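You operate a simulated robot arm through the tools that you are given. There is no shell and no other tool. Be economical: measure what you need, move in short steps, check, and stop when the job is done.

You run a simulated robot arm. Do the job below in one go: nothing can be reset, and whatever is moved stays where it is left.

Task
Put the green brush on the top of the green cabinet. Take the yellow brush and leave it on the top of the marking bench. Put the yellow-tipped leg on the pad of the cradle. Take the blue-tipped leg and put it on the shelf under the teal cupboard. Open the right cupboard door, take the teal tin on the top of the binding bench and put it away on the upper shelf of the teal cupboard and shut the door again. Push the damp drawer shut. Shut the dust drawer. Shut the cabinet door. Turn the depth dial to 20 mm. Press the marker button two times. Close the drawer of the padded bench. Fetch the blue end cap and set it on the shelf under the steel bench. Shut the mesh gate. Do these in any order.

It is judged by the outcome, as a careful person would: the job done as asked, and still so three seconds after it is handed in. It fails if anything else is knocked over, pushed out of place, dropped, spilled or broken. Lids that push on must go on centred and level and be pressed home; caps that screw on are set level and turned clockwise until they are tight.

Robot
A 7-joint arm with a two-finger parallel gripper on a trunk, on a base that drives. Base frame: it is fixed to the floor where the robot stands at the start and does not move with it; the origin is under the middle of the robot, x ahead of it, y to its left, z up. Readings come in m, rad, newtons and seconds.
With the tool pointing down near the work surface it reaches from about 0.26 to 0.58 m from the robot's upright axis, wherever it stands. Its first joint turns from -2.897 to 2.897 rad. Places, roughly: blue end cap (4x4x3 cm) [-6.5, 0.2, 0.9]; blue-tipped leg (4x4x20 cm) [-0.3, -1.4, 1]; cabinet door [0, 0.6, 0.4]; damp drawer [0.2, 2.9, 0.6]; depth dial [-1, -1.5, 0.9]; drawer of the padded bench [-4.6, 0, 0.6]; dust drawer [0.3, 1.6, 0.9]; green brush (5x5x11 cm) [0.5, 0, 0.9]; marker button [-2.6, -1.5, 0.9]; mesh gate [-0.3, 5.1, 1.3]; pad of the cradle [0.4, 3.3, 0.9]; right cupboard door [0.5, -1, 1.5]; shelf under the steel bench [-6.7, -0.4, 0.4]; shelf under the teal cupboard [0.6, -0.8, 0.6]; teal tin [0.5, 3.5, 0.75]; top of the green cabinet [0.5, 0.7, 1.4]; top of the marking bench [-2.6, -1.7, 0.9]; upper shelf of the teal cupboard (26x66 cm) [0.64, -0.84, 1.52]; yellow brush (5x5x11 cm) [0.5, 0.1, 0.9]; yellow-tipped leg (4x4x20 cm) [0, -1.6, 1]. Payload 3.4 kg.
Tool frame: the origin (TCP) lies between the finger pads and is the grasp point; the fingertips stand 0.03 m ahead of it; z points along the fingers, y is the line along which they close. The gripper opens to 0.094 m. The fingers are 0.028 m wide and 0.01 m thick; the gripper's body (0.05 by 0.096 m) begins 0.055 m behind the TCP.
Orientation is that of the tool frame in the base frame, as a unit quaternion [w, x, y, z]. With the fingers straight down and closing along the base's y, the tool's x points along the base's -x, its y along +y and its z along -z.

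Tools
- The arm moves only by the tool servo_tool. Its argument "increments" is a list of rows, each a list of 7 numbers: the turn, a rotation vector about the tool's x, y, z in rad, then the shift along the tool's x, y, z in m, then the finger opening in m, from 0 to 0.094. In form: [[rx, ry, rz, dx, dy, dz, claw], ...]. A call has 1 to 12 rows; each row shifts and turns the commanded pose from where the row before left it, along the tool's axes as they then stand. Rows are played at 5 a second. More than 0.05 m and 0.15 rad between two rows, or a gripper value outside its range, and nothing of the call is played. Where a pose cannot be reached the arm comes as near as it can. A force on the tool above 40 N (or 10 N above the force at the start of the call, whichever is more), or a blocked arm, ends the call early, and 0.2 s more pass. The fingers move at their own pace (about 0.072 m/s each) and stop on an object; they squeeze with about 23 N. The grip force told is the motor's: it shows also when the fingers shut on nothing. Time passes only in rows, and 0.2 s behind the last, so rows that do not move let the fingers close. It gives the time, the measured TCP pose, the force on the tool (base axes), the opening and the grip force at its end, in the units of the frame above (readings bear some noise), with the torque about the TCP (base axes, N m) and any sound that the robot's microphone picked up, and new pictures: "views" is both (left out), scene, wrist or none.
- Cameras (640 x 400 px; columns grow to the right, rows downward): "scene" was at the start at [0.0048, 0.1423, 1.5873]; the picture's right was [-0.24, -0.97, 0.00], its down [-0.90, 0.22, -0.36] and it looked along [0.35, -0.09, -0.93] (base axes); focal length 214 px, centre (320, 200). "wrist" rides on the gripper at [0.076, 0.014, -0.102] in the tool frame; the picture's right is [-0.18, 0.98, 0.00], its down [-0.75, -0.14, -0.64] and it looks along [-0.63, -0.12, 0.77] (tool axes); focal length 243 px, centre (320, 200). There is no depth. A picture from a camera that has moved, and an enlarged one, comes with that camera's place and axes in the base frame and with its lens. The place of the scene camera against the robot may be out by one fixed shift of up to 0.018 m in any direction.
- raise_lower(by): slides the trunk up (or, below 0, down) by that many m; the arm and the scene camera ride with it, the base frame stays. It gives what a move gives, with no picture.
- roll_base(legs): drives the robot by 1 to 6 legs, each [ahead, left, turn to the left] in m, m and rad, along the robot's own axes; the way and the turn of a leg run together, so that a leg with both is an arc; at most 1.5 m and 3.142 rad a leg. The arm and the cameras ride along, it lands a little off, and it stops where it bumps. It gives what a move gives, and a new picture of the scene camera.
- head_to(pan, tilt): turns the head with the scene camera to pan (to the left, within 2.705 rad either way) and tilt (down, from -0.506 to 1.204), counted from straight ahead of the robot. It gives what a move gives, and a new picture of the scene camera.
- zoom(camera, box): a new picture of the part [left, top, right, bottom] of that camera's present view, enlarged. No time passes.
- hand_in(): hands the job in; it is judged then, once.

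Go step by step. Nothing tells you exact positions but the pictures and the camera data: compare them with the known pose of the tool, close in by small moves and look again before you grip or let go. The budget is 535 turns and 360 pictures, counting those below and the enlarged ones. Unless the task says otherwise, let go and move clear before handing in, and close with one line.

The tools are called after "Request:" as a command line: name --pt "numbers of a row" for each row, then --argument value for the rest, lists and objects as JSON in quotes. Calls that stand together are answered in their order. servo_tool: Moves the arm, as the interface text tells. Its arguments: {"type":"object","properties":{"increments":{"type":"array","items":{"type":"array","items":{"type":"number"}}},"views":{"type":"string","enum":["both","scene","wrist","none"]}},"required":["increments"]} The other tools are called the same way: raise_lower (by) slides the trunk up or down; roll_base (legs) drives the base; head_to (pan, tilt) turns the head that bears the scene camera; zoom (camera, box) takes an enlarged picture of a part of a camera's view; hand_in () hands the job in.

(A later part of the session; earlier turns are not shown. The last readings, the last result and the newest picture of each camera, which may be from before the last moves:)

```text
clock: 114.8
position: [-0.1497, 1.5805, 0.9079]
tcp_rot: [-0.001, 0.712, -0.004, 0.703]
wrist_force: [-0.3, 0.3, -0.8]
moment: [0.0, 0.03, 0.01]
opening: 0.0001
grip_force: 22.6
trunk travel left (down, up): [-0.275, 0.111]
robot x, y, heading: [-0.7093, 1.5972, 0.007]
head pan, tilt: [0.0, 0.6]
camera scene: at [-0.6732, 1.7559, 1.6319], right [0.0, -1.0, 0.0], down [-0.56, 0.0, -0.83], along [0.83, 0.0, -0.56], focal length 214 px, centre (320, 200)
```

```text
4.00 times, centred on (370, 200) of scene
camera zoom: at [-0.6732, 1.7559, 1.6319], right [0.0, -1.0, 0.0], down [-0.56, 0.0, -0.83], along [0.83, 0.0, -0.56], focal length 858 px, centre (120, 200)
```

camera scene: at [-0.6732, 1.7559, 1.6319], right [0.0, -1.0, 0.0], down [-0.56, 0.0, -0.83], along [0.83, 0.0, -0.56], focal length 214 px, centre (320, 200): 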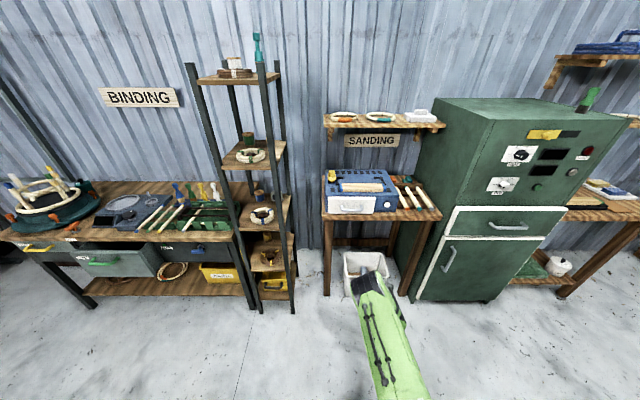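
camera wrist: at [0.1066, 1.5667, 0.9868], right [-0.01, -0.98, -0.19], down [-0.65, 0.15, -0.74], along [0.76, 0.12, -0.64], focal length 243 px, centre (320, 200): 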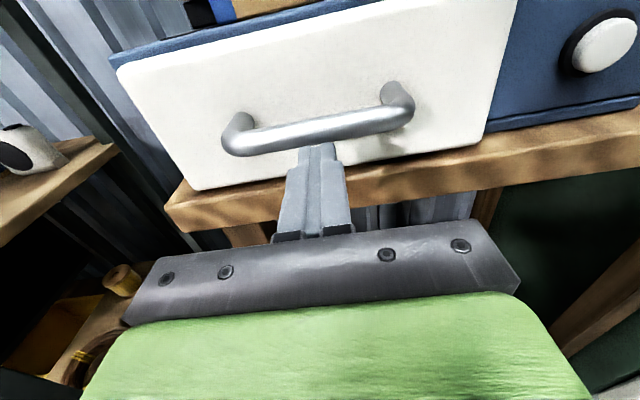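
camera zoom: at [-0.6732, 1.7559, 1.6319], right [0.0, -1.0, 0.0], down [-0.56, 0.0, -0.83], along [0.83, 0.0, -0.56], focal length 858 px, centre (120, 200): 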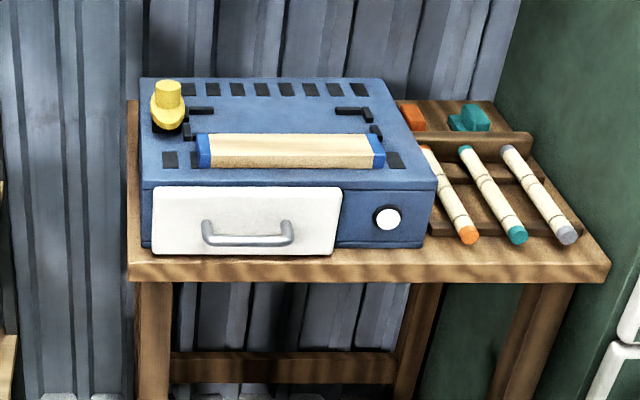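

Dust drawer is shut with everything in place. Next the damp drawer (grey, green handle) near (0.18, 3.1, 0.6): drive left and look.

Request:
roll_base --legs '[[0, 1.45, 0]]'

Request:
zoom --camera "scene" --box '[160, 100, 480, 300]'

```text
clock: 121.9
position: [-0.1537, 3.0143, 0.9079]
tcp_rot: [0.001, 0.712, -0.005, 0.702]
wrist_force: [1.1, 0.1, 0.2]
moment: [-0.02, 0.01, -0.01]
opening: 0.0
grip_force: 23.1
trunk travel left (down, up): [-0.275, 0.111]
robot x, y, heading: [-0.7132, 3.0345, 0.006]
head pan, tilt: [0.0, 0.6]
camera scene: at [-0.6772, 3.1922, 1.6318], right [0.0, -1.0, 0.0], down [-0.57, 0.0, -0.82], along [0.82, 0.0, -0.57], focal length 214 px, centre (320, 200)
```

scene: 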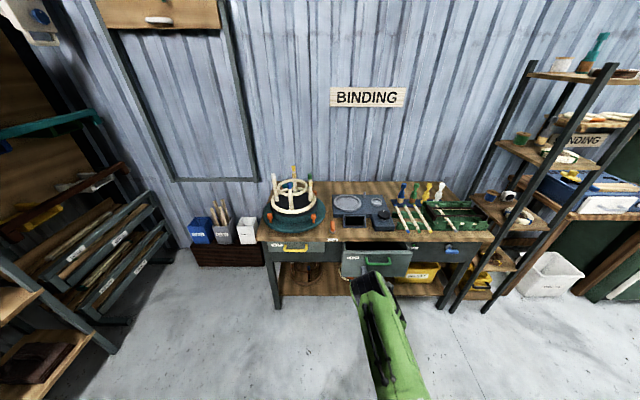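

```text
2.00 times, centred on (320, 200) of scene
camera zoom: at [-0.6772, 3.1922, 1.6318], right [0.0, -1.0, 0.0], down [-0.57, 0.0, -0.82], along [0.82, 0.0, -0.57], focal length 429 px, centre (320, 200)
```

zoom: 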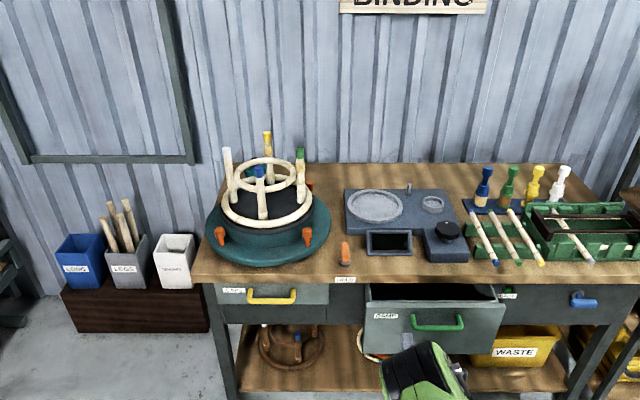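

Request:
zoom --camera "scene" --box '[240, 150, 340, 212]'

Request:
servo_tool --pt "0 0 0 0.0 0 0 0.0" --views "wrist"

```text
6.40 times, centred on (290, 181) of scene
camera zoom: at [-0.6772, 3.1922, 1.6318], right [0.0, -1.0, 0.0], down [-0.57, 0.0, -0.82], along [0.82, 0.0, -0.57], focal length 1373 px, centre (512, 322)
```

zoom: 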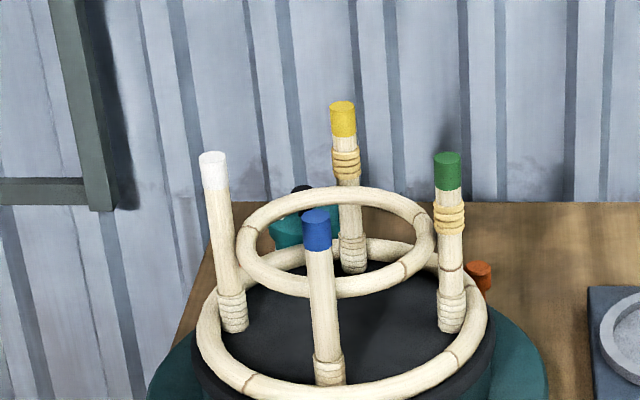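

```text
clock: 122.3
position: [-0.1544, 3.0145, 0.9092]
tcp_rot: [0.0, 0.712, -0.004, 0.702]
wrist_force: [-0.3, -0.2, 0.5]
moment: [0.05, 0.01, 0.02]
opening: 0.0
grip_force: 23.2
trunk travel left (down, up): [-0.275, 0.111]
robot x, y, heading: [-0.7166, 3.035, -0.0]
head pan, tilt: [0.0, 0.6]
camera wrist: at [-0.2548, 3.0013, 0.9866], right [-0.01, -0.98, -0.19], down [-0.65, 0.15, -0.74], along [0.76, 0.12, -0.64], focal length 243 px, centre (320, 200)
```

wrist: 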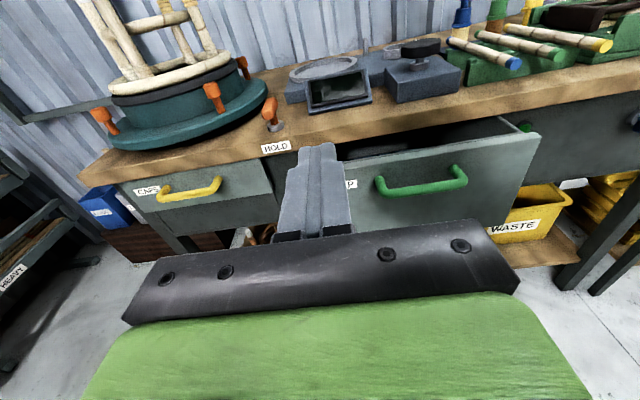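

The tin (teal, black knob) is behind the stool frame. First the damp drawer: its handle is at about (0.07, 2.88, 0.72).

Request:
servo_tool --pt "0 0 0 0 0.045 0 0.0" --pt "0 0 0 0 0.045 0 0.0" --pt "0 0 0 0 0.042 0 0.0" --views "none"

Request:
raise_lower --by -0.193

Request:
roll_base --legs '[[0.13, 0, 0]]'

Request:
servo_tool --pt "0 0 0 0.0 0 0 0.0" --views "wrist"

```text
clock: 123.1
position: [-0.1523, 2.8828, 0.9063]
tcp_rot: [0.0, 0.712, -0.005, 0.702]
wrist_force: [0.7, -0.1, -0.1]
moment: [-0.02, 0.01, 0.03]
opening: 0.0003
grip_force: 23.2
trunk travel left (down, up): [-0.275, 0.111]
robot x, y, heading: [-0.7167, 3.0366, 0.003]
head pan, tilt: [0.0, 0.6]
```

```text
clock: 125.2
position: [-0.1527, 2.8842, 0.7152]
tcp_rot: [0.001, 0.711, -0.005, 0.703]
wrist_force: [0.0, -0.6, 0.7]
moment: [-0.02, 0.0, -0.03]
opening: 0.0
grip_force: 23.0
trunk travel left (down, up): [-0.082, 0.304]
robot x, y, heading: [-0.7178, 3.0406, 0.005]
head pan, tilt: [0.0, 0.6]
```

```text
clock: 126.5
position: [-0.0204, 2.883, 0.7134]
tcp_rot: [0.002, 0.712, -0.006, 0.702]
wrist_force: [0.5, 0.0, 0.3]
moment: [0.04, -0.02, 0.0]
opening: 0.0
grip_force: 23.4
trunk travel left (down, up): [-0.082, 0.304]
robot x, y, heading: [-0.5862, 3.0425, 0.003]
head pan, tilt: [0.0, 0.6]
camera scene: at [-0.5432, 3.1918, 1.4391], right [0.0, -1.0, 0.0], down [-0.57, 0.0, -0.82], along [0.82, 0.0, -0.57], focal length 214 px, centre (320, 200)
```

scene: 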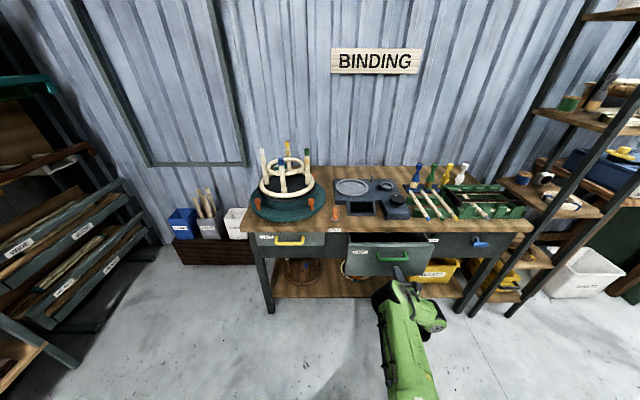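

```text
clock: 126.9
position: [-0.0208, 2.8827, 0.7137]
tcp_rot: [0.002, 0.711, -0.006, 0.703]
wrist_force: [0.2, 0.4, -0.9]
moment: [0.03, 0.0, 0.01]
opening: 0.0
grip_force: 22.5
trunk travel left (down, up): [-0.082, 0.304]
robot x, y, heading: [-0.5864, 3.0357, 0.001]
head pan, tilt: [0.0, 0.6]
camera wrist: at [-0.1221, 2.8687, 0.7929], right [-0.01, -0.98, -0.19], down [-0.65, 0.15, -0.74], along [0.76, 0.11, -0.64], focal length 243 px, centre (320, 200)
```

wrist: 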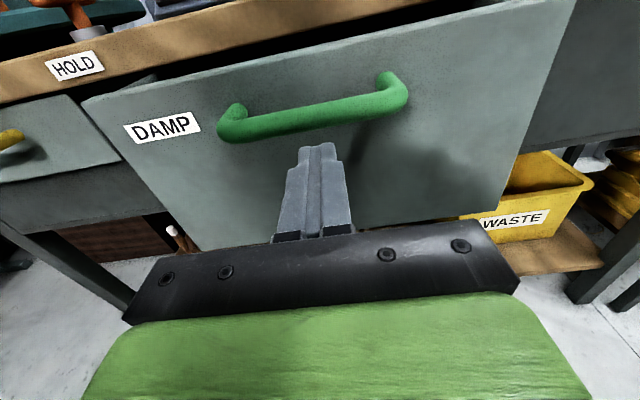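

Request:
roll_base --legs '[[0.13, 0, 0]]'

Request:
servo_tool --pt "0 0 0 0 0 0.02 0.0" --pt "0 0 0 0 0 0.02 0.0" --pt "0 0 0 0 0 0.02 0.0" --pt "0 0 0 0 0 0.02 0.0" --pt "0 0 0 0 0 0.02 0.0" --views "wrist"

```text
clock: 128.2
position: [0.098, 2.8798, 0.7085]
tcp_rot: [0.003, 0.718, -0.009, 0.696]
wrist_force: [0.2, 0.9, 0.0]
moment: [0.03, -0.02, 0.02]
opening: 0.0
grip_force: 22.4
trunk travel left (down, up): [-0.082, 0.304]
robot x, y, heading: [-0.4612, 3.034, -0.006]
head pan, tilt: [0.0, 0.6]
stopped in leg 1: the force on the tool passed its limit at 77 N (the readings are from after the stop); the commanded pose is now the measured one
camera scene: at [-0.4208, 3.1917, 1.4391], right [0.0, -1.0, 0.0], down [-0.56, 0.0, -0.83], along [0.83, 0.0, -0.56], focal length 214 px, centre (320, 200)
```

scene: 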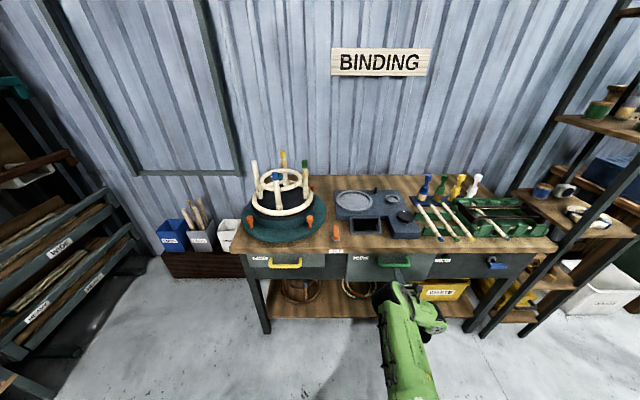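

```text
clock: 128.9
position: [0.1389, 2.8792, 0.7066]
tcp_rot: [0.002, 0.719, -0.011, 0.695]
wrist_force: [-11.2, 1.2, 2.1]
moment: [0.09, -0.23, 0.1]
opening: 0.0
grip_force: 22.8
trunk travel left (down, up): [-0.082, 0.304]
robot x, y, heading: [-0.4624, 3.0392, -0.007]
head pan, tilt: [0.0, 0.6]
stopped in row 3: the force on the tool passed its limit at 73 N (the readings are from after the stop); the commanded pose is now the measured one
camera wrist: at [0.0384, 2.8654, 0.7866], right [-0.03, -0.98, -0.2], down [-0.66, 0.16, -0.73], along [0.75, 0.11, -0.66], focal length 243 px, centre (320, 200)
```

wrist: 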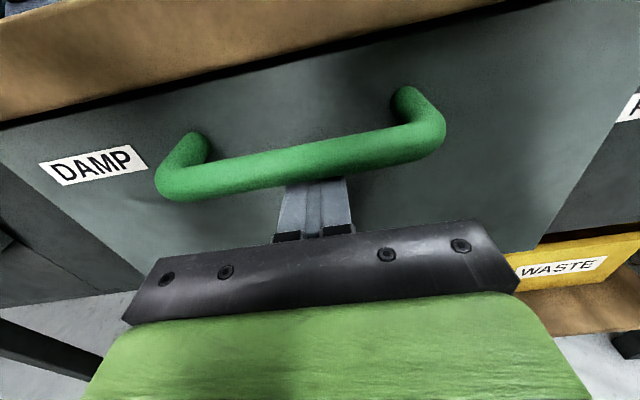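

Request:
roll_base --legs '[[-0.3, 0, 0]]'

Request:
zoom --camera "scene" --box '[220, 140, 540, 340]'

```text
clock: 130.9
position: [-0.1539, 2.8817, 0.7047]
tcp_rot: [0.001, 0.719, -0.009, 0.695]
wrist_force: [0.0, 0.0, 0.5]
moment: [0.0, 0.01, 0.04]
opening: 0.0002
grip_force: 22.7
trunk travel left (down, up): [-0.082, 0.304]
robot x, y, heading: [-0.7544, 3.0374, 0.0]
head pan, tilt: [0.0, 0.6]
camera scene: at [-0.716, 3.1925, 1.4391], right [0.0, -1.0, 0.0], down [-0.56, 0.0, -0.83], along [0.83, 0.0, -0.56], focal length 214 px, centre (320, 200)
```

scene: 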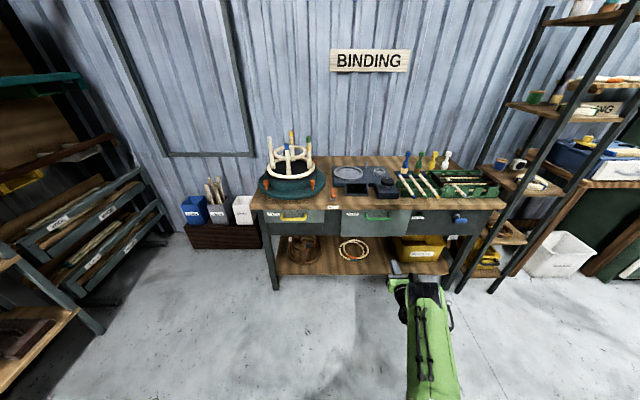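

```text
2.00 times, centred on (380, 240) of scene
camera zoom: at [-0.716, 3.1925, 1.4391], right [0.0, -1.0, 0.0], down [-0.56, 0.0, -0.83], along [0.83, 0.0, -0.56], focal length 429 px, centre (200, 120)
```

zoom: 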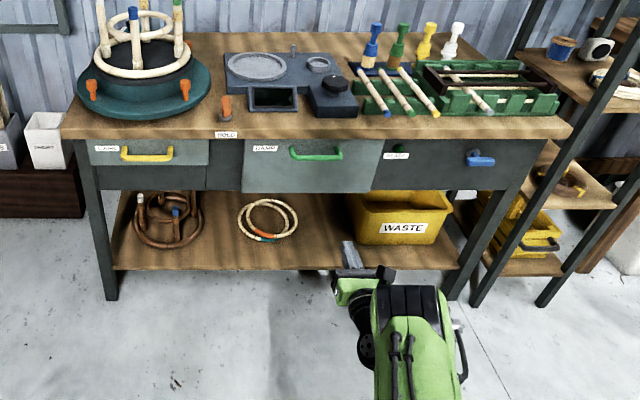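

Damp drawer is shut. Now the mesh gate at (−0.3, 5.1): look left.

Request:
head_to --pan 1.1 --tilt 0.3

Request:
head_to --pan 1.7 --tilt 0.3

```text
clock: 132.3
position: [-0.1538, 2.8815, 0.7036]
tcp_rot: [0.0, 0.72, -0.009, 0.694]
wrist_force: [0.5, 0.9, 0.3]
moment: [-0.02, 0.01, -0.01]
opening: 0.0
grip_force: 23.0
trunk travel left (down, up): [-0.082, 0.304]
robot x, y, heading: [-0.7503, 3.0368, 0.004]
head pan, tilt: [1.1, 0.3]
camera scene: at [-0.7612, 3.2756, 1.4666], right [0.89, -0.46, 0.0], down [-0.13, -0.26, -0.96], along [0.43, 0.85, -0.3], focal length 214 px, centre (320, 200)
```

scene: 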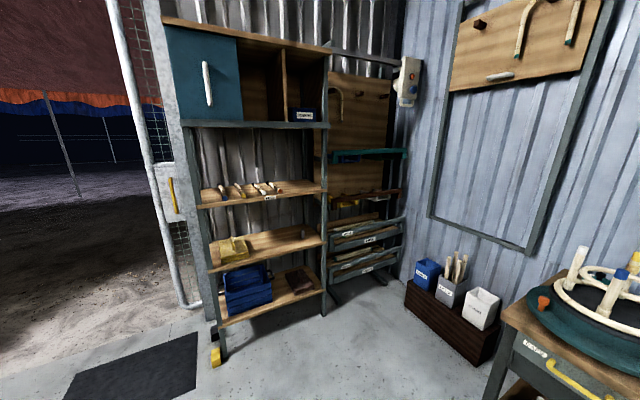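

```text
clock: 133.3
position: [-0.1532, 2.8807, 0.7052]
tcp_rot: [0.001, 0.72, -0.01, 0.694]
wrist_force: [0.5, -0.2, -0.1]
moment: [0.02, -0.01, -0.02]
opening: 0.0
grip_force: 23.1
trunk travel left (down, up): [-0.082, 0.304]
robot x, y, heading: [-0.7558, 3.0361, -0.001]
head pan, tilt: [1.7, 0.3]
camera scene: at [-0.8156, 3.2851, 1.4666], right [0.99, 0.13, 0.0], down [0.04, -0.29, -0.96], along [-0.12, 0.95, -0.3], focal length 214 px, centre (320, 200)
```

scene: 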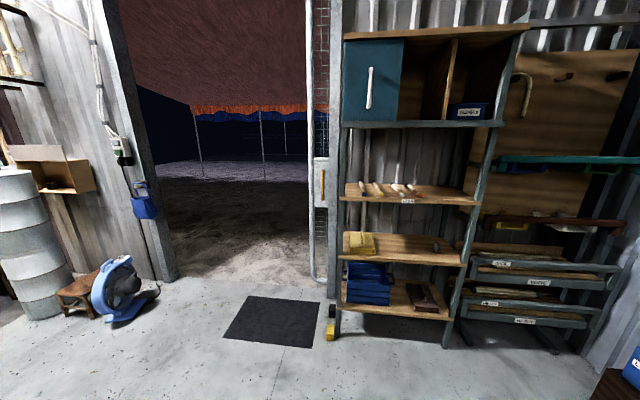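

Request:
zoom --camera "scene" --box '[260, 0, 420, 100]'

Request:
zoom --camera "scene" --box '[240, 130, 400, 330]'

Request:
head_to --pan 1.7 --tilt -0.2

```text
4.00 times, centred on (340, 50) of scene
camera zoom: at [-0.8156, 3.2851, 1.4666], right [0.99, 0.13, 0.0], down [0.04, -0.29, -0.96], along [-0.12, 0.95, -0.3], focal length 858 px, centre (240, 800)
```

zoom: 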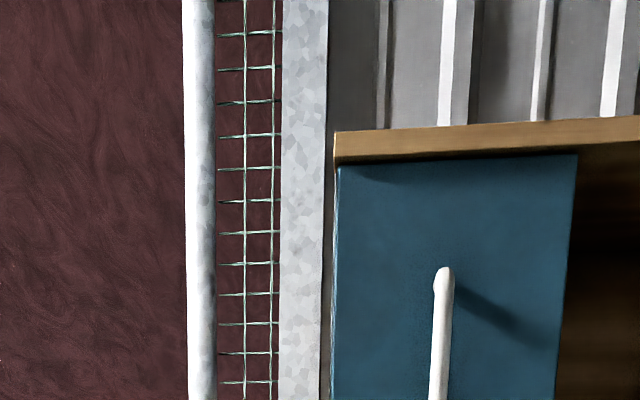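

```text
2.00 times, centred on (320, 230) of scene
camera zoom: at [-0.8156, 3.2851, 1.4666], right [0.99, 0.13, 0.0], down [0.04, -0.29, -0.96], along [-0.12, 0.95, -0.3], focal length 429 px, centre (320, 140)
```

zoom: 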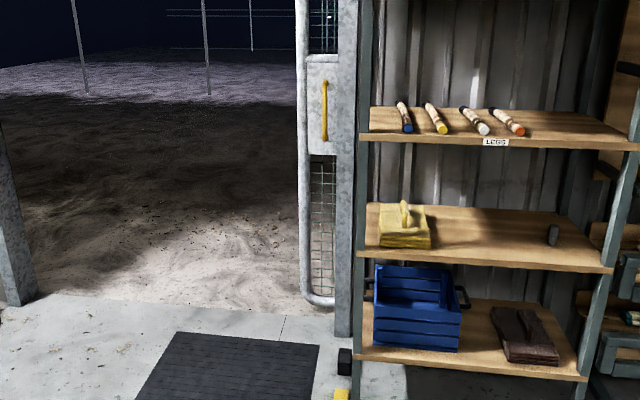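

```text
clock: 134.2
position: [-0.1525, 2.8808, 0.7048]
tcp_rot: [0.002, 0.72, -0.01, 0.694]
wrist_force: [0.4, -0.1, -0.7]
moment: [0.01, 0.0, 0.02]
opening: 0.0
grip_force: 23.0
trunk travel left (down, up): [-0.082, 0.304]
robot x, y, heading: [-0.7594, 3.0356, 0.003]
head pan, tilt: [1.7, -0.201]
camera scene: at [-0.8144, 3.2751, 1.5117], right [0.99, 0.13, 0.0], down [-0.03, 0.2, -0.98], along [-0.13, 0.97, 0.2], focal length 214 px, centre (320, 200)
```

scene: 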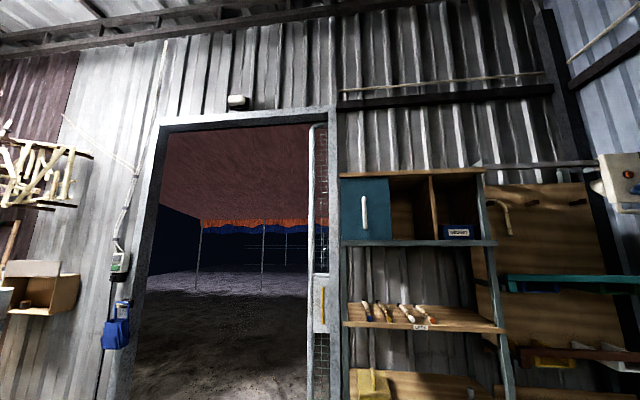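

The gate is a sliding mesh gate parked to the right, with a vertical yellow handle near (−1.0, 5.05, 1.05). I'll face it.

Request:
roll_base --legs '[[-0.25, 0.4, 0], [0, 0, 1.568]]'

Request:
head_to --pan 0.0 --tilt 0.3

Request:
zoom --camera "scene" --box '[240, 100, 400, 200]'

```text
clock: 140.9
position: [-0.8752, 4.0454, 0.7048]
tcp_rot: [-0.501, 0.504, 0.514, 0.48]
wrist_force: [0.1, 0.5, 0.1]
moment: [-0.02, -0.03, -0.01]
opening: 0.0
grip_force: 22.9
trunk travel left (down, up): [-0.082, 0.304]
robot x, y, heading: [-1.0026, 3.4397, 1.616]
head pan, tilt: [1.7, -0.201]
camera scene: at [-1.2253, 3.3616, 1.5118], right [-0.17, 0.98, 0.0], down [-0.2, -0.03, -0.98], along [-0.97, -0.17, 0.2], focal length 214 px, centre (320, 200)
```

scene: 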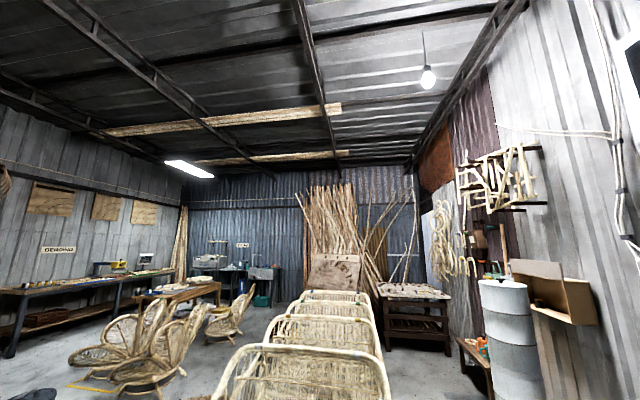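

```text
clock: 142.7
position: [-0.8758, 4.0456, 0.7046]
tcp_rot: [-0.501, 0.505, 0.514, 0.48]
wrist_force: [0.1, 0.3, 0.3]
moment: [-0.01, 0.05, 0.02]
opening: 0.0001
grip_force: 23.8
trunk travel left (down, up): [-0.082, 0.304]
robot x, y, heading: [-1.0047, 3.4386, 1.613]
head pan, tilt: [0.0, 0.3]
camera scene: at [-1.1475, 3.4693, 1.4666], right [1.0, 0.05, 0.0], down [0.01, -0.3, -0.96], along [-0.04, 0.95, -0.3], focal length 214 px, centre (320, 200)
```

scene: 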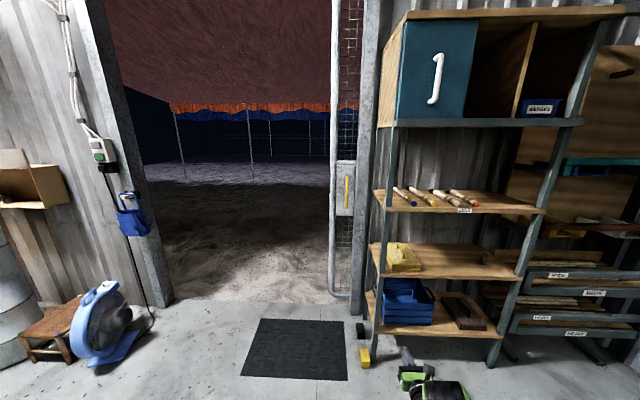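

```text
4.00 times, centred on (320, 150) of scene
camera zoom: at [-1.1475, 3.4693, 1.4666], right [1.0, 0.05, 0.0], down [0.01, -0.3, -0.96], along [-0.04, 0.95, -0.3], focal length 858 px, centre (320, 400)
```

zoom: 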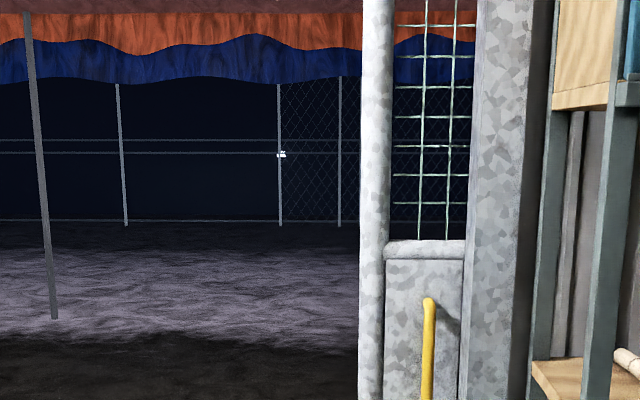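

Request:
roll_base --legs '[[0, 0.29, 0], [0, 0, -0.043]]'

Request:
raise_lower --by 0.3

Request:
servo_tool --pt "0 0.037 0 0.015 0.04 0 0.06" --pt "0 0 0 0.015 0.04 0 0.06" --pt "0 0 0 0.005 0.035 0 0.06" --pt "0 0 0 0 0.03 0 0.06" --pt "0 0 0 0 0 0 0.06" --views "none"

```text
clock: 145.0
position: [-1.1333, 4.0275, 0.7048]
tcp_rot: [-0.491, 0.515, 0.503, 0.491]
wrist_force: [-0.3, -0.2, 0.5]
moment: [0.04, 0.0, 0.0]
opening: 0.0002
grip_force: 22.3
trunk travel left (down, up): [-0.082, 0.304]
robot x, y, heading: [-1.2865, 3.426, 1.575]
head pan, tilt: [0.0, 0.3]
camera scene: at [-1.4283, 3.4632, 1.4666], right [1.0, 0.0, 0.0], down [0.0, -0.3, -0.96], along [0.0, 0.96, -0.3], focal length 214 px, centre (320, 200)
```

scene: 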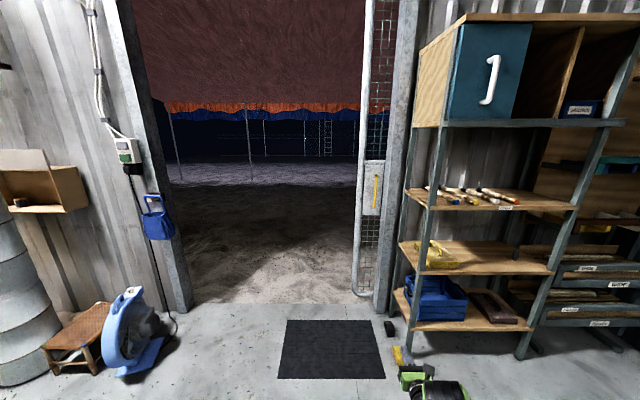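

```text
clock: 148.0
position: [-1.1325, 4.0265, 1.0042]
tcp_rot: [-0.491, 0.515, 0.503, 0.491]
wrist_force: [0.1, -0.5, 0.1]
moment: [-0.01, -0.02, -0.03]
opening: 0.0
grip_force: 23.2
trunk travel left (down, up): [-0.382, 0.004]
robot x, y, heading: [-1.2866, 3.4245, 1.57]
head pan, tilt: [0.0, 0.3]
```

```text
clock: 149.2
position: [-0.9863, 4.026, 1.0382]
tcp_rot: [-0.5, 0.506, 0.493, 0.5]
wrist_force: [0.3, -0.3, 0.0]
moment: [-0.03, 0.03, 0.04]
opening: 0.06
grip_force: 0.1
trunk travel left (down, up): [-0.382, 0.004]
robot x, y, heading: [-1.2845, 3.4267, 1.575]
head pan, tilt: [0.0, 0.3]
```

Request:
roll_base --legs '[[0.68, 0, 0]]'

Request:
servo_tool --pt "0 0 0 0 0 0 0.06" --views "wrist"

```text
clock: 153.1
position: [-0.9864, 4.7277, 1.0373]
tcp_rot: [-0.499, 0.507, 0.492, 0.502]
wrist_force: [0.0, -0.3, 0.2]
moment: [-0.02, -0.01, -0.02]
opening: 0.06
grip_force: 0.0
trunk travel left (down, up): [-0.382, 0.004]
robot x, y, heading: [-1.287, 4.1261, 1.568]
head pan, tilt: [0.0, 0.3]
camera scene: at [-1.4291, 4.1649, 1.7667], right [1.0, 0.0, 0.0], down [0.0, -0.3, -0.96], along [0.0, 0.96, -0.3], focal length 214 px, centre (320, 200)
```

scene: 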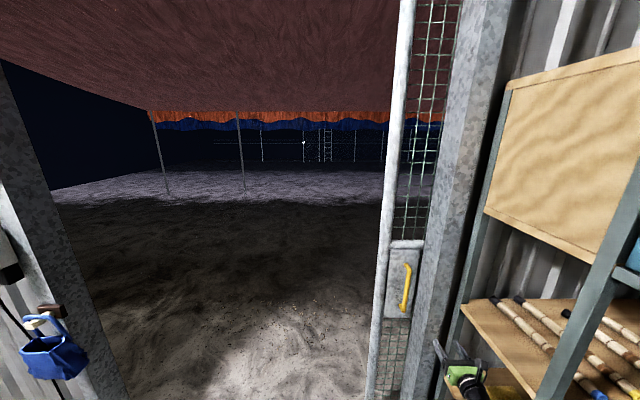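

```text
clock: 153.5
position: [-0.9859, 4.7273, 1.0385]
tcp_rot: [-0.499, 0.507, 0.492, 0.501]
wrist_force: [0.3, 1.1, 0.0]
moment: [-0.01, -0.01, 0.02]
opening: 0.06
grip_force: 0.1
trunk travel left (down, up): [-0.382, 0.004]
robot x, y, heading: [-1.2871, 4.1266, 1.573]
head pan, tilt: [0.0, 0.3]
camera wrist: at [-0.9728, 4.6235, 1.1145], right [0.98, -0.02, -0.2], down [-0.16, -0.64, -0.75], along [-0.11, 0.77, -0.63], focal length 243 px, centre (320, 200)
```

wrist: 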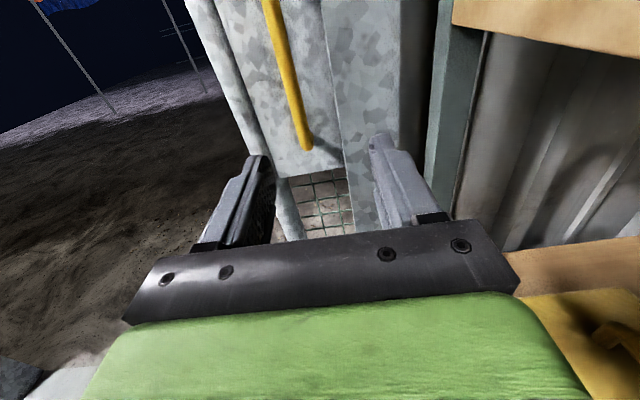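

Request:
servo_tool --pt "0 0 0 0 -0.025 0.03 0.06" --pt "0 0 0 0 -0.025 0.03 0.06" --pt "0 0 0 0 0 0.04 0.06" --pt "0 0 0 0 0 0.04 0.06" --pt "0 0 0 0 0 0.03 0.06" --pt "0 0 0 0 0 0.0 0.06" --views "both"

```text
clock: 154.9
position: [-1.0709, 4.8457, 1.0506]
tcp_rot: [-0.5, 0.506, 0.493, 0.501]
wrist_force: [-0.4, -0.4, -0.3]
moment: [0.0, -0.01, 0.01]
opening: 0.06
grip_force: 0.1
out of reach, approached as far as the arm can: row 3, 4, 5
trunk travel left (down, up): [-0.382, 0.004]
robot x, y, heading: [-1.2835, 4.1264, 1.57]
head pan, tilt: [0.0, 0.3]
camera scene: at [-1.4298, 4.1646, 1.7666], right [1.0, 0.0, 0.0], down [0.0, -0.3, -0.96], along [0.0, 0.96, -0.3], focal length 214 px, centre (320, 200)
camera wrist: at [-1.0557, 4.7424, 1.1272], right [0.98, -0.01, -0.2], down [-0.16, -0.64, -0.75], along [-0.11, 0.77, -0.63], focal length 243 px, centre (320, 200)
```

scene: 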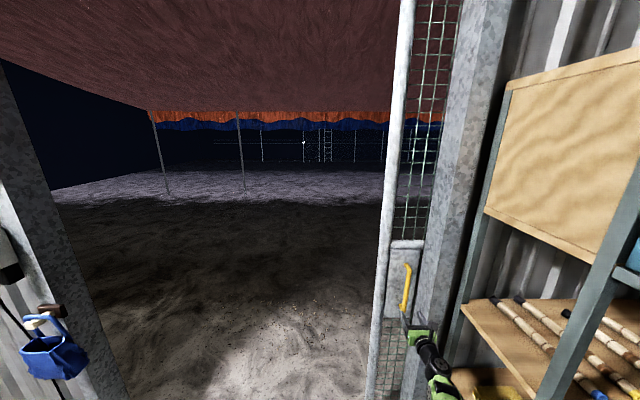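
wrist: 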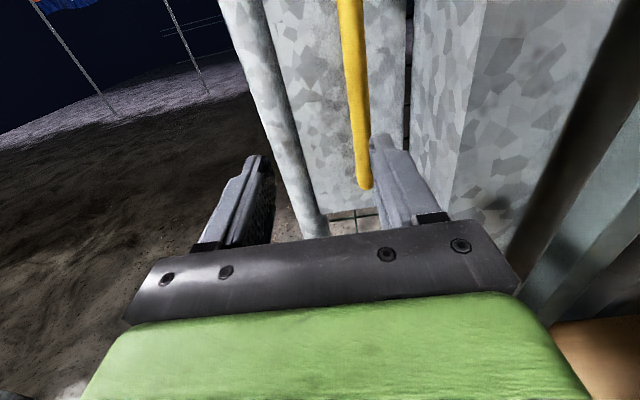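

Request:
servo_tool --pt "0 0 0 0 0 -0.05 0.06" --pt "0 0 0 0 0 -0.05 0.06" --pt "0 0 0 0 0 -0.04 0.06" --pt "0 0 0 0 0 0.0 0.06" --views "none"

```text
clock: 155.9
position: [-1.0662, 4.7558, 1.0484]
tcp_rot: [-0.499, 0.507, 0.493, 0.501]
wrist_force: [0.3, -0.6, -0.2]
moment: [-0.01, 0.01, 0.02]
opening: 0.0603
grip_force: 0.1
out of reach, approached as far as the arm can: row 1
trunk travel left (down, up): [-0.382, 0.004]
robot x, y, heading: [-1.2857, 4.1267, 1.568]
head pan, tilt: [0.0, 0.3]
```

Request:
servo_tool --pt "0 0 0 0 0.033 -0.02 0.06" --pt "0 0 0 0 0.0 0.0 0.06" --views "none"

Request:
roll_base --legs '[[0.17, 0, 0]]'

Request:
servo_tool --pt "0 0 0 0 0 0 0.06" --views "wrist"

```text
clock: 156.5
position: [-1.0375, 4.7353, 1.0483]
tcp_rot: [-0.499, 0.506, 0.493, 0.501]
wrist_force: [-0.6, 0.1, 1.1]
moment: [-0.02, 0.0, 0.01]
opening: 0.0602
grip_force: 0.1
trunk travel left (down, up): [-0.382, 0.004]
robot x, y, heading: [-1.291, 4.1266, 1.567]
head pan, tilt: [0.0, 0.3]
```

```text
clock: 157.9
position: [-1.0397, 4.9062, 1.0503]
tcp_rot: [-0.5, 0.507, 0.493, 0.501]
wrist_force: [1.1, 0.9, -0.9]
moment: [0.0, 0.02, -0.01]
opening: 0.0603
grip_force: 0.1
trunk travel left (down, up): [-0.382, 0.004]
robot x, y, heading: [-1.2892, 4.2968, 1.574]
head pan, tilt: [0.0, 0.3]
camera scene: at [-1.4294, 4.3199, 1.7684], right [1.0, 0.0, 0.0], down [0.0, -0.29, -0.96], along [0.0, 0.96, -0.29], focal length 214 px, centre (320, 200)
```

scene: 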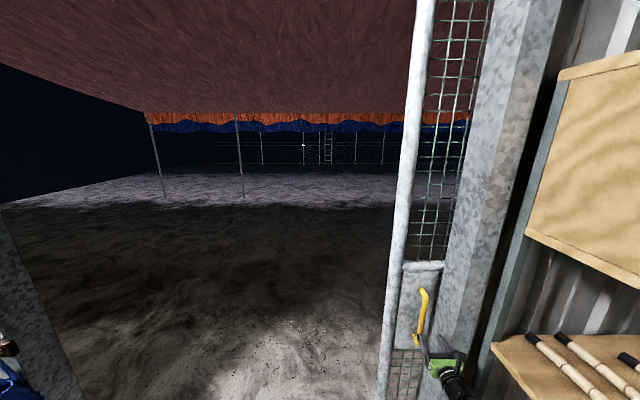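

```text
clock: 158.3
position: [-1.0396, 4.911, 1.0469]
tcp_rot: [-0.498, 0.509, 0.494, 0.499]
wrist_force: [0.3, 0.1, 0.1]
moment: [0.0, -0.01, -0.01]
opening: 0.0602
grip_force: 0.0
trunk travel left (down, up): [-0.382, 0.004]
robot x, y, heading: [-1.2881, 4.301, 1.574]
head pan, tilt: [0.0, 0.3]
camera wrist: at [-1.0258, 4.8095, 1.1245], right [0.98, -0.02, -0.2], down [-0.16, -0.64, -0.75], along [-0.11, 0.76, -0.63], focal length 243 px, centre (320, 200)
```

wrist: 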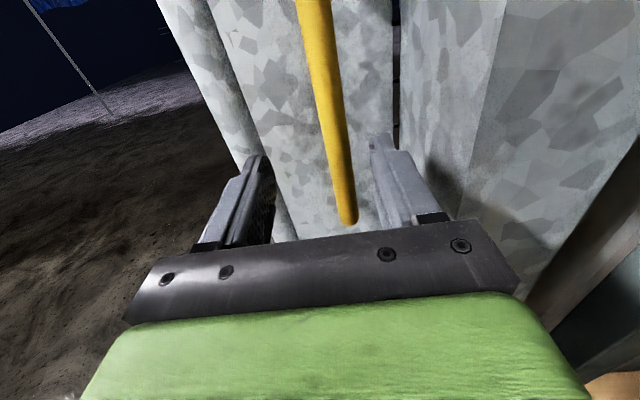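

Request:
servo_tool --pt "0 0 0 0 0.0 0.025 0.06" --pt "0 0 0 0 0.0 0.02 0.06" --pt "0 0 0 0 0 0 0.06" --views "wrist"

```text
clock: 159.1
position: [-1.0407, 4.9575, 1.0467]
tcp_rot: [-0.497, 0.509, 0.495, 0.499]
wrist_force: [0.3, 1.2, -0.9]
moment: [0.04, -0.01, -0.01]
opening: 0.0597
grip_force: 0.1
trunk travel left (down, up): [-0.382, 0.004]
robot x, y, heading: [-1.2886, 4.2992, 1.572]
head pan, tilt: [0.0, 0.3]
camera wrist: at [-1.0265, 4.8545, 1.1244], right [0.98, -0.02, -0.2], down [-0.16, -0.65, -0.75], along [-0.12, 0.76, -0.64], focal length 243 px, centre (320, 200)
```

wrist: 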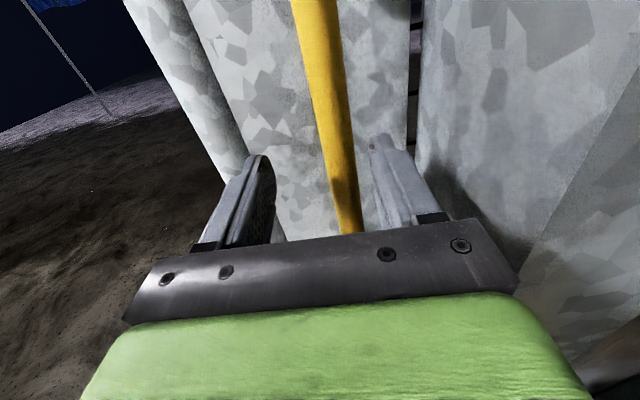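

Request:
servo_tool --pt "0 0 0 0 0.005 0.005 0.06" --pt "0 0 0 0 0 0 0.0" --pt "0 0 0 0 0 0 0.0" --pt "0 0 0 0 0 0 0.0" --views "wrist"

```text
clock: 160.1
position: [-1.0352, 4.9608, 1.048]
tcp_rot: [-0.497, 0.508, 0.495, 0.499]
wrist_force: [0.5, -0.4, -0.2]
moment: [0.0, 0.0, -0.02]
opening: 0.0
grip_force: 22.9
trunk travel left (down, up): [-0.382, 0.004]
robot x, y, heading: [-1.2896, 4.298, 1.574]
head pan, tilt: [0.0, 0.3]
camera wrist: at [-1.0215, 4.859, 1.1242], right [0.98, -0.02, -0.2], down [-0.16, -0.65, -0.75], along [-0.11, 0.76, -0.64], focal length 243 px, centre (320, 200)
```

wrist: 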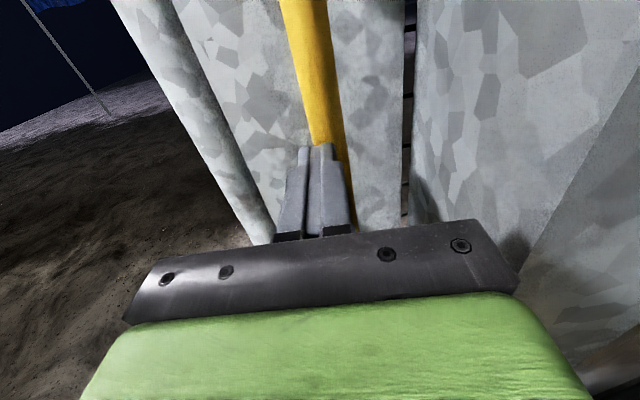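

Request:
servo_tool --pt "0 0 0 0 0 -0.01 0.06" --pt "0 0 0 0 0 0 0.06" --pt "0 0 0 0 0.004 0.03 0.06" --pt "0 0 0 0 0.004 0.03 0.06" --pt "0 0 0 0 0 0 0.06" --views "wrist"

```text
clock: 161.3
position: [-1.0353, 4.992, 1.0485]
tcp_rot: [-0.495, 0.509, 0.496, 0.5]
wrist_force: [-0.2, 0.3, -0.1]
moment: [-0.01, 0.0, 0.04]
opening: 0.0599
grip_force: 0.0
out of reach, approached as far as the arm can: row 4
trunk travel left (down, up): [-0.382, 0.004]
robot x, y, heading: [-1.2888, 4.2997, 1.575]
head pan, tilt: [0.0, 0.3]
camera wrist: at [-1.0225, 4.8898, 1.1275], right [0.98, -0.02, -0.19], down [-0.16, -0.65, -0.75], along [-0.11, 0.76, -0.64], focal length 243 px, centre (320, 200)
```

wrist: 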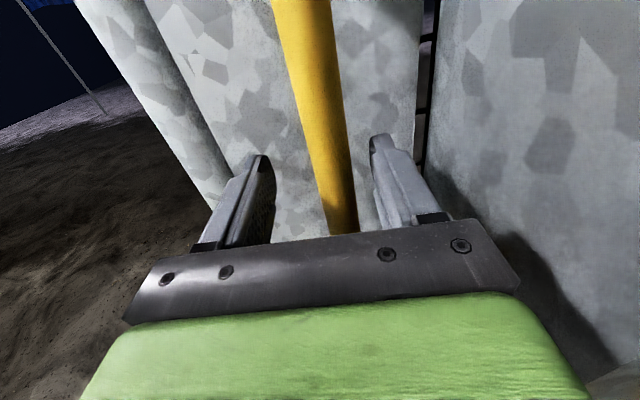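

Request:
roll_base --legs '[[0.04, 0, 0]]'

Request:
servo_tool --pt "0 0 0 0 0 0 0.0" --pt "0 0 0 0 0 0 0.0" --pt "0 0 0 0 0 0 0.0" --views "wrist"

```text
clock: 162.3
position: [-1.0359, 5.022, 1.0489]
tcp_rot: [-0.494, 0.511, 0.495, 0.501]
wrist_force: [2.4, -22.5, 11.5]
moment: [0.65, 0.44, 0.77]
opening: 0.0585
grip_force: 0.0
trunk travel left (down, up): [-0.382, 0.004]
robot x, y, heading: [-1.2882, 4.3315, 1.572]
head pan, tilt: [0.0, 0.3]
stopped in leg 1: the force on the tool passed its limit at 156 N (the readings are from after the stop); the commanded pose is now the measured one
camera scene: at [-1.4295, 4.3453, 1.7685], right [1.0, 0.0, 0.0], down [0.0, -0.28, -0.96], along [0.0, 0.96, -0.28], focal length 214 px, centre (320, 200)
```

scene: 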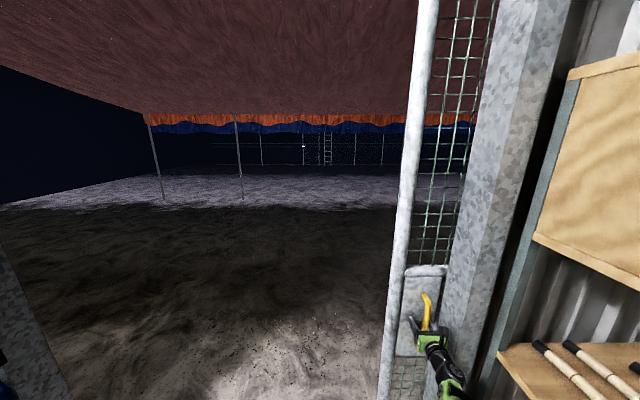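

```text
clock: 163.1
position: [-1.0377, 5.0215, 1.0481]
tcp_rot: [-0.493, 0.511, 0.496, 0.499]
wrist_force: [5.4, -20.0, 16.7]
moment: [0.28, -0.62, 1.67]
opening: 0.0469
grip_force: 22.8
trunk travel left (down, up): [-0.382, 0.004]
robot x, y, heading: [-1.2896, 4.3337, 1.572]
head pan, tilt: [0.0, 0.3]
camera wrist: at [-1.0247, 4.9204, 1.127], right [0.98, -0.02, -0.19], down [-0.16, -0.65, -0.74], along [-0.11, 0.76, -0.64], focal length 243 px, centre (320, 200)
```

wrist: 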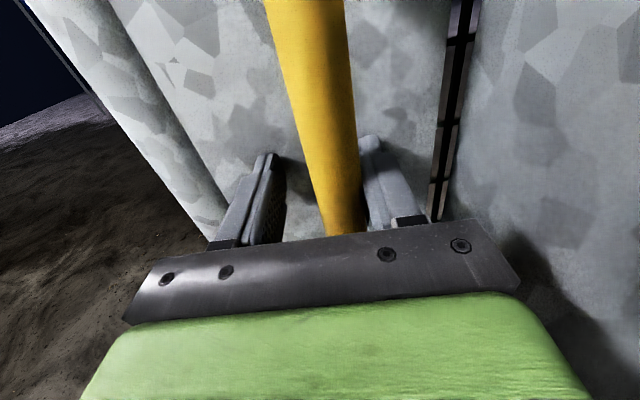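

Request:
servo_tool --pt "0 0 0 0 0 -0.01 0.0" --pt "0 0 0 0 0 -0.005 0.0" --pt "0 0 0 0 0 0 0.0" --pt "0 0 0 0 0 0 0.0" --views "wrist"

```text
clock: 164.1
position: [-1.044, 5.0192, 1.0459]
tcp_rot: [-0.496, 0.507, 0.5, 0.498]
wrist_force: [-8.1, 29.9, 25.3]
moment: [-0.12, -0.57, -0.06]
opening: 0.0266
grip_force: 45.0
out of reach, approached as far as the arm can: row 1
trunk travel left (down, up): [-0.382, 0.004]
robot x, y, heading: [-1.2899, 4.3341, 1.569]
head pan, tilt: [0.0, 0.3]
camera wrist: at [-1.0308, 4.9173, 1.1244], right [0.98, -0.01, -0.19], down [-0.15, -0.65, -0.74], along [-0.11, 0.76, -0.64], focal length 243 px, centre (320, 200)
```

wrist: 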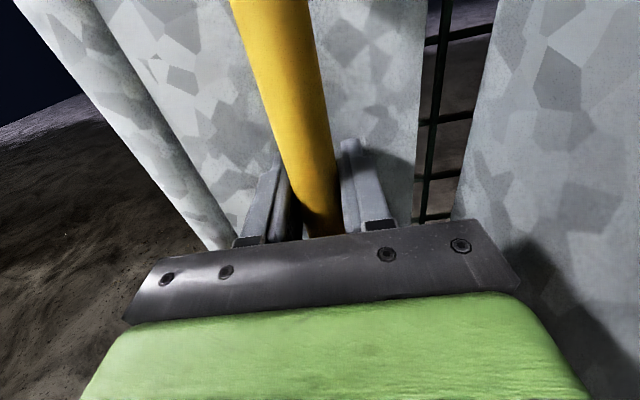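

Gripped, and the gate moved a bit. Relaxing the pull and sliding left.

Request:
servo_tool --pt "0 0 0 0 0 0.012 0.0" --pt "0 0 0 0 0 0 0.0" --views "none"

Request:
roll_base --legs '[[0, 0.15, 0]]'

```text
clock: 164.7
position: [-1.0353, 5.019, 1.0458]
tcp_rot: [-0.491, 0.513, 0.496, 0.5]
wrist_force: [0.0, -17.4, 10.4]
moment: [0.89, -0.78, -0.01]
opening: 0.0264
grip_force: 45.1
trunk travel left (down, up): [-0.382, 0.004]
robot x, y, heading: [-1.2878, 4.3313, 1.572]
head pan, tilt: [0.0, 0.3]
```

```text
clock: 165.6
position: [-1.0513, 5.0196, 1.0445]
tcp_rot: [-0.477, 0.524, 0.487, 0.51]
wrist_force: [20.6, -5.2, 15.2]
moment: [-0.46, -0.44, -0.08]
opening: 0.0267
grip_force: 45.1
trunk travel left (down, up): [-0.382, 0.004]
robot x, y, heading: [-1.324, 4.3362, 1.572]
head pan, tilt: [0.0, 0.3]
stopped in leg 1: the force on the tool passed its limit at 41 N (the readings are from after the stop); the commanded pose is now the measured one
camera scene: at [-1.4553, 4.3498, 1.7694], right [1.0, 0.0, -0.01], down [-0.01, -0.28, -0.96], along [0.0, 0.96, -0.28], focal length 214 px, centre (320, 200)
```

scene: 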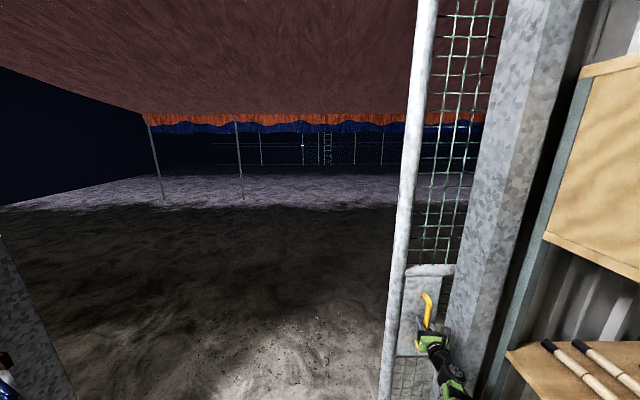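

Request:
roll_base --legs '[[0, 0.2, 0]]'

```text
clock: 167.2
position: [-1.2679, 5.0217, 1.0444]
tcp_rot: [-0.479, 0.521, 0.494, 0.505]
wrist_force: [1.4, -13.4, 15.3]
moment: [0.09, -0.19, 0.82]
opening: 0.0263
grip_force: 45.3
trunk travel left (down, up): [-0.382, 0.004]
robot x, y, heading: [-1.524, 4.3313, 1.571]
head pan, tilt: [0.0, 0.3]
camera scene: at [-1.6671, 4.3469, 1.7684], right [1.0, 0.0, 0.0], down [0.0, -0.28, -0.96], along [0.0, 0.96, -0.28], focal length 214 px, centre (320, 200)
```

scene: 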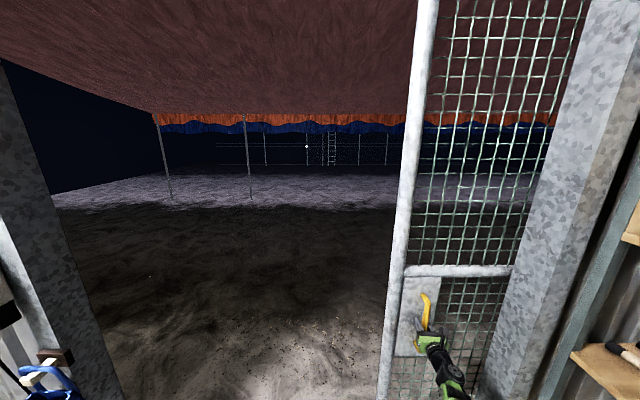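

Works well; it slides. Continuing.

Request:
roll_base --legs '[[0, 0.4, 0]]'

```text
clock: 169.4
position: [-1.6191, 5.022, 1.045]
tcp_rot: [-0.474, 0.521, 0.492, 0.512]
wrist_force: [13.2, -51.7, 12.2]
moment: [1.53, 0.09, 2.71]
opening: 0.0266
grip_force: 45.1
trunk travel left (down, up): [-0.382, 0.004]
robot x, y, heading: [-1.878, 4.3252, 1.59]
head pan, tilt: [0.0, 0.3]
stopped in leg 1: the force on the tool passed its limit at 54 N (the readings are from after the stop); the commanded pose is now the measured one
camera scene: at [-2.0196, 4.3466, 1.7668], right [1.0, 0.02, 0.0], down [0.0, -0.29, -0.96], along [-0.01, 0.96, -0.29], focal length 214 px, centre (320, 200)
```

scene: 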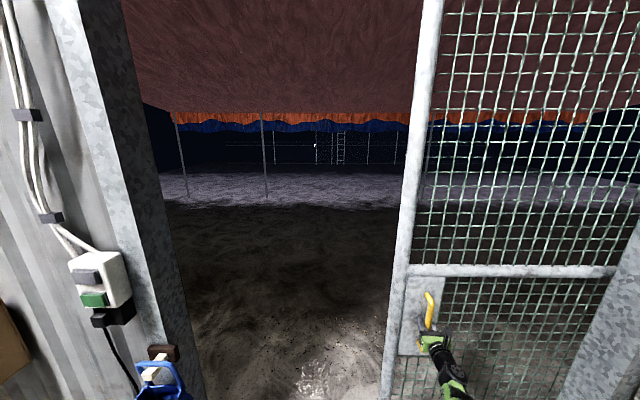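

Request:
roll_base --legs '[[-0.012, 0, -0.015], [0, 0.3, 0]]'

```text
clock: 171.8
position: [-1.9161, 5.0154, 1.0378]
tcp_rot: [-0.471, 0.524, 0.494, 0.51]
wrist_force: [1.8, 10.0, 16.3]
moment: [-0.01, 0.76, 0.24]
opening: 0.0264
grip_force: 45.0
trunk travel left (down, up): [-0.382, 0.004]
robot x, y, heading: [-2.176, 4.3147, 1.572]
head pan, tilt: [0.0, 0.3]
camera scene: at [-2.3189, 4.3493, 1.7667], right [1.0, 0.0, 0.0], down [0.0, -0.3, -0.96], along [0.0, 0.96, -0.3], focal length 214 px, centre (320, 200)
```

scene: 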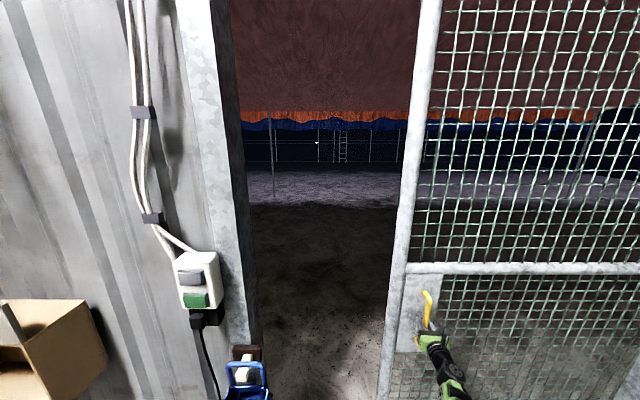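

Request:
head_to --pan 0.6 --tilt 0.9

```text
clock: 172.8
position: [-1.916, 5.0153, 1.0379]
tcp_rot: [-0.471, 0.524, 0.494, 0.51]
wrist_force: [-2.7, -1.4, 1.5]
moment: [0.48, 0.67, -0.03]
opening: 0.0262
grip_force: 45.0
trunk travel left (down, up): [-0.382, 0.004]
robot x, y, heading: [-2.174, 4.3103, 1.575]
head pan, tilt: [0.6, 0.901]
camera scene: at [-2.3611, 4.3181, 1.7144], right [0.82, 0.57, 0.0], down [0.44, -0.65, -0.62], along [-0.35, 0.51, -0.78], focal length 214 px, centre (320, 200)
```

scene: 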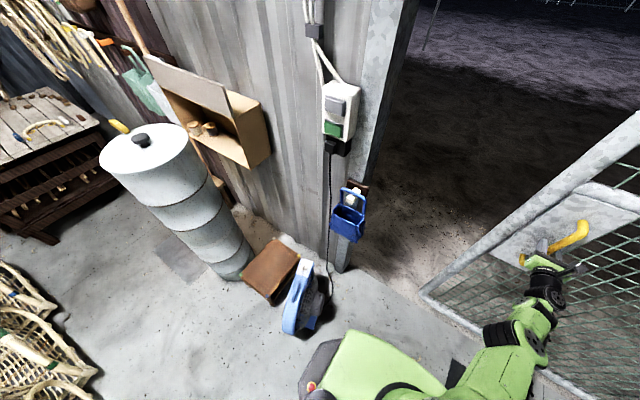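

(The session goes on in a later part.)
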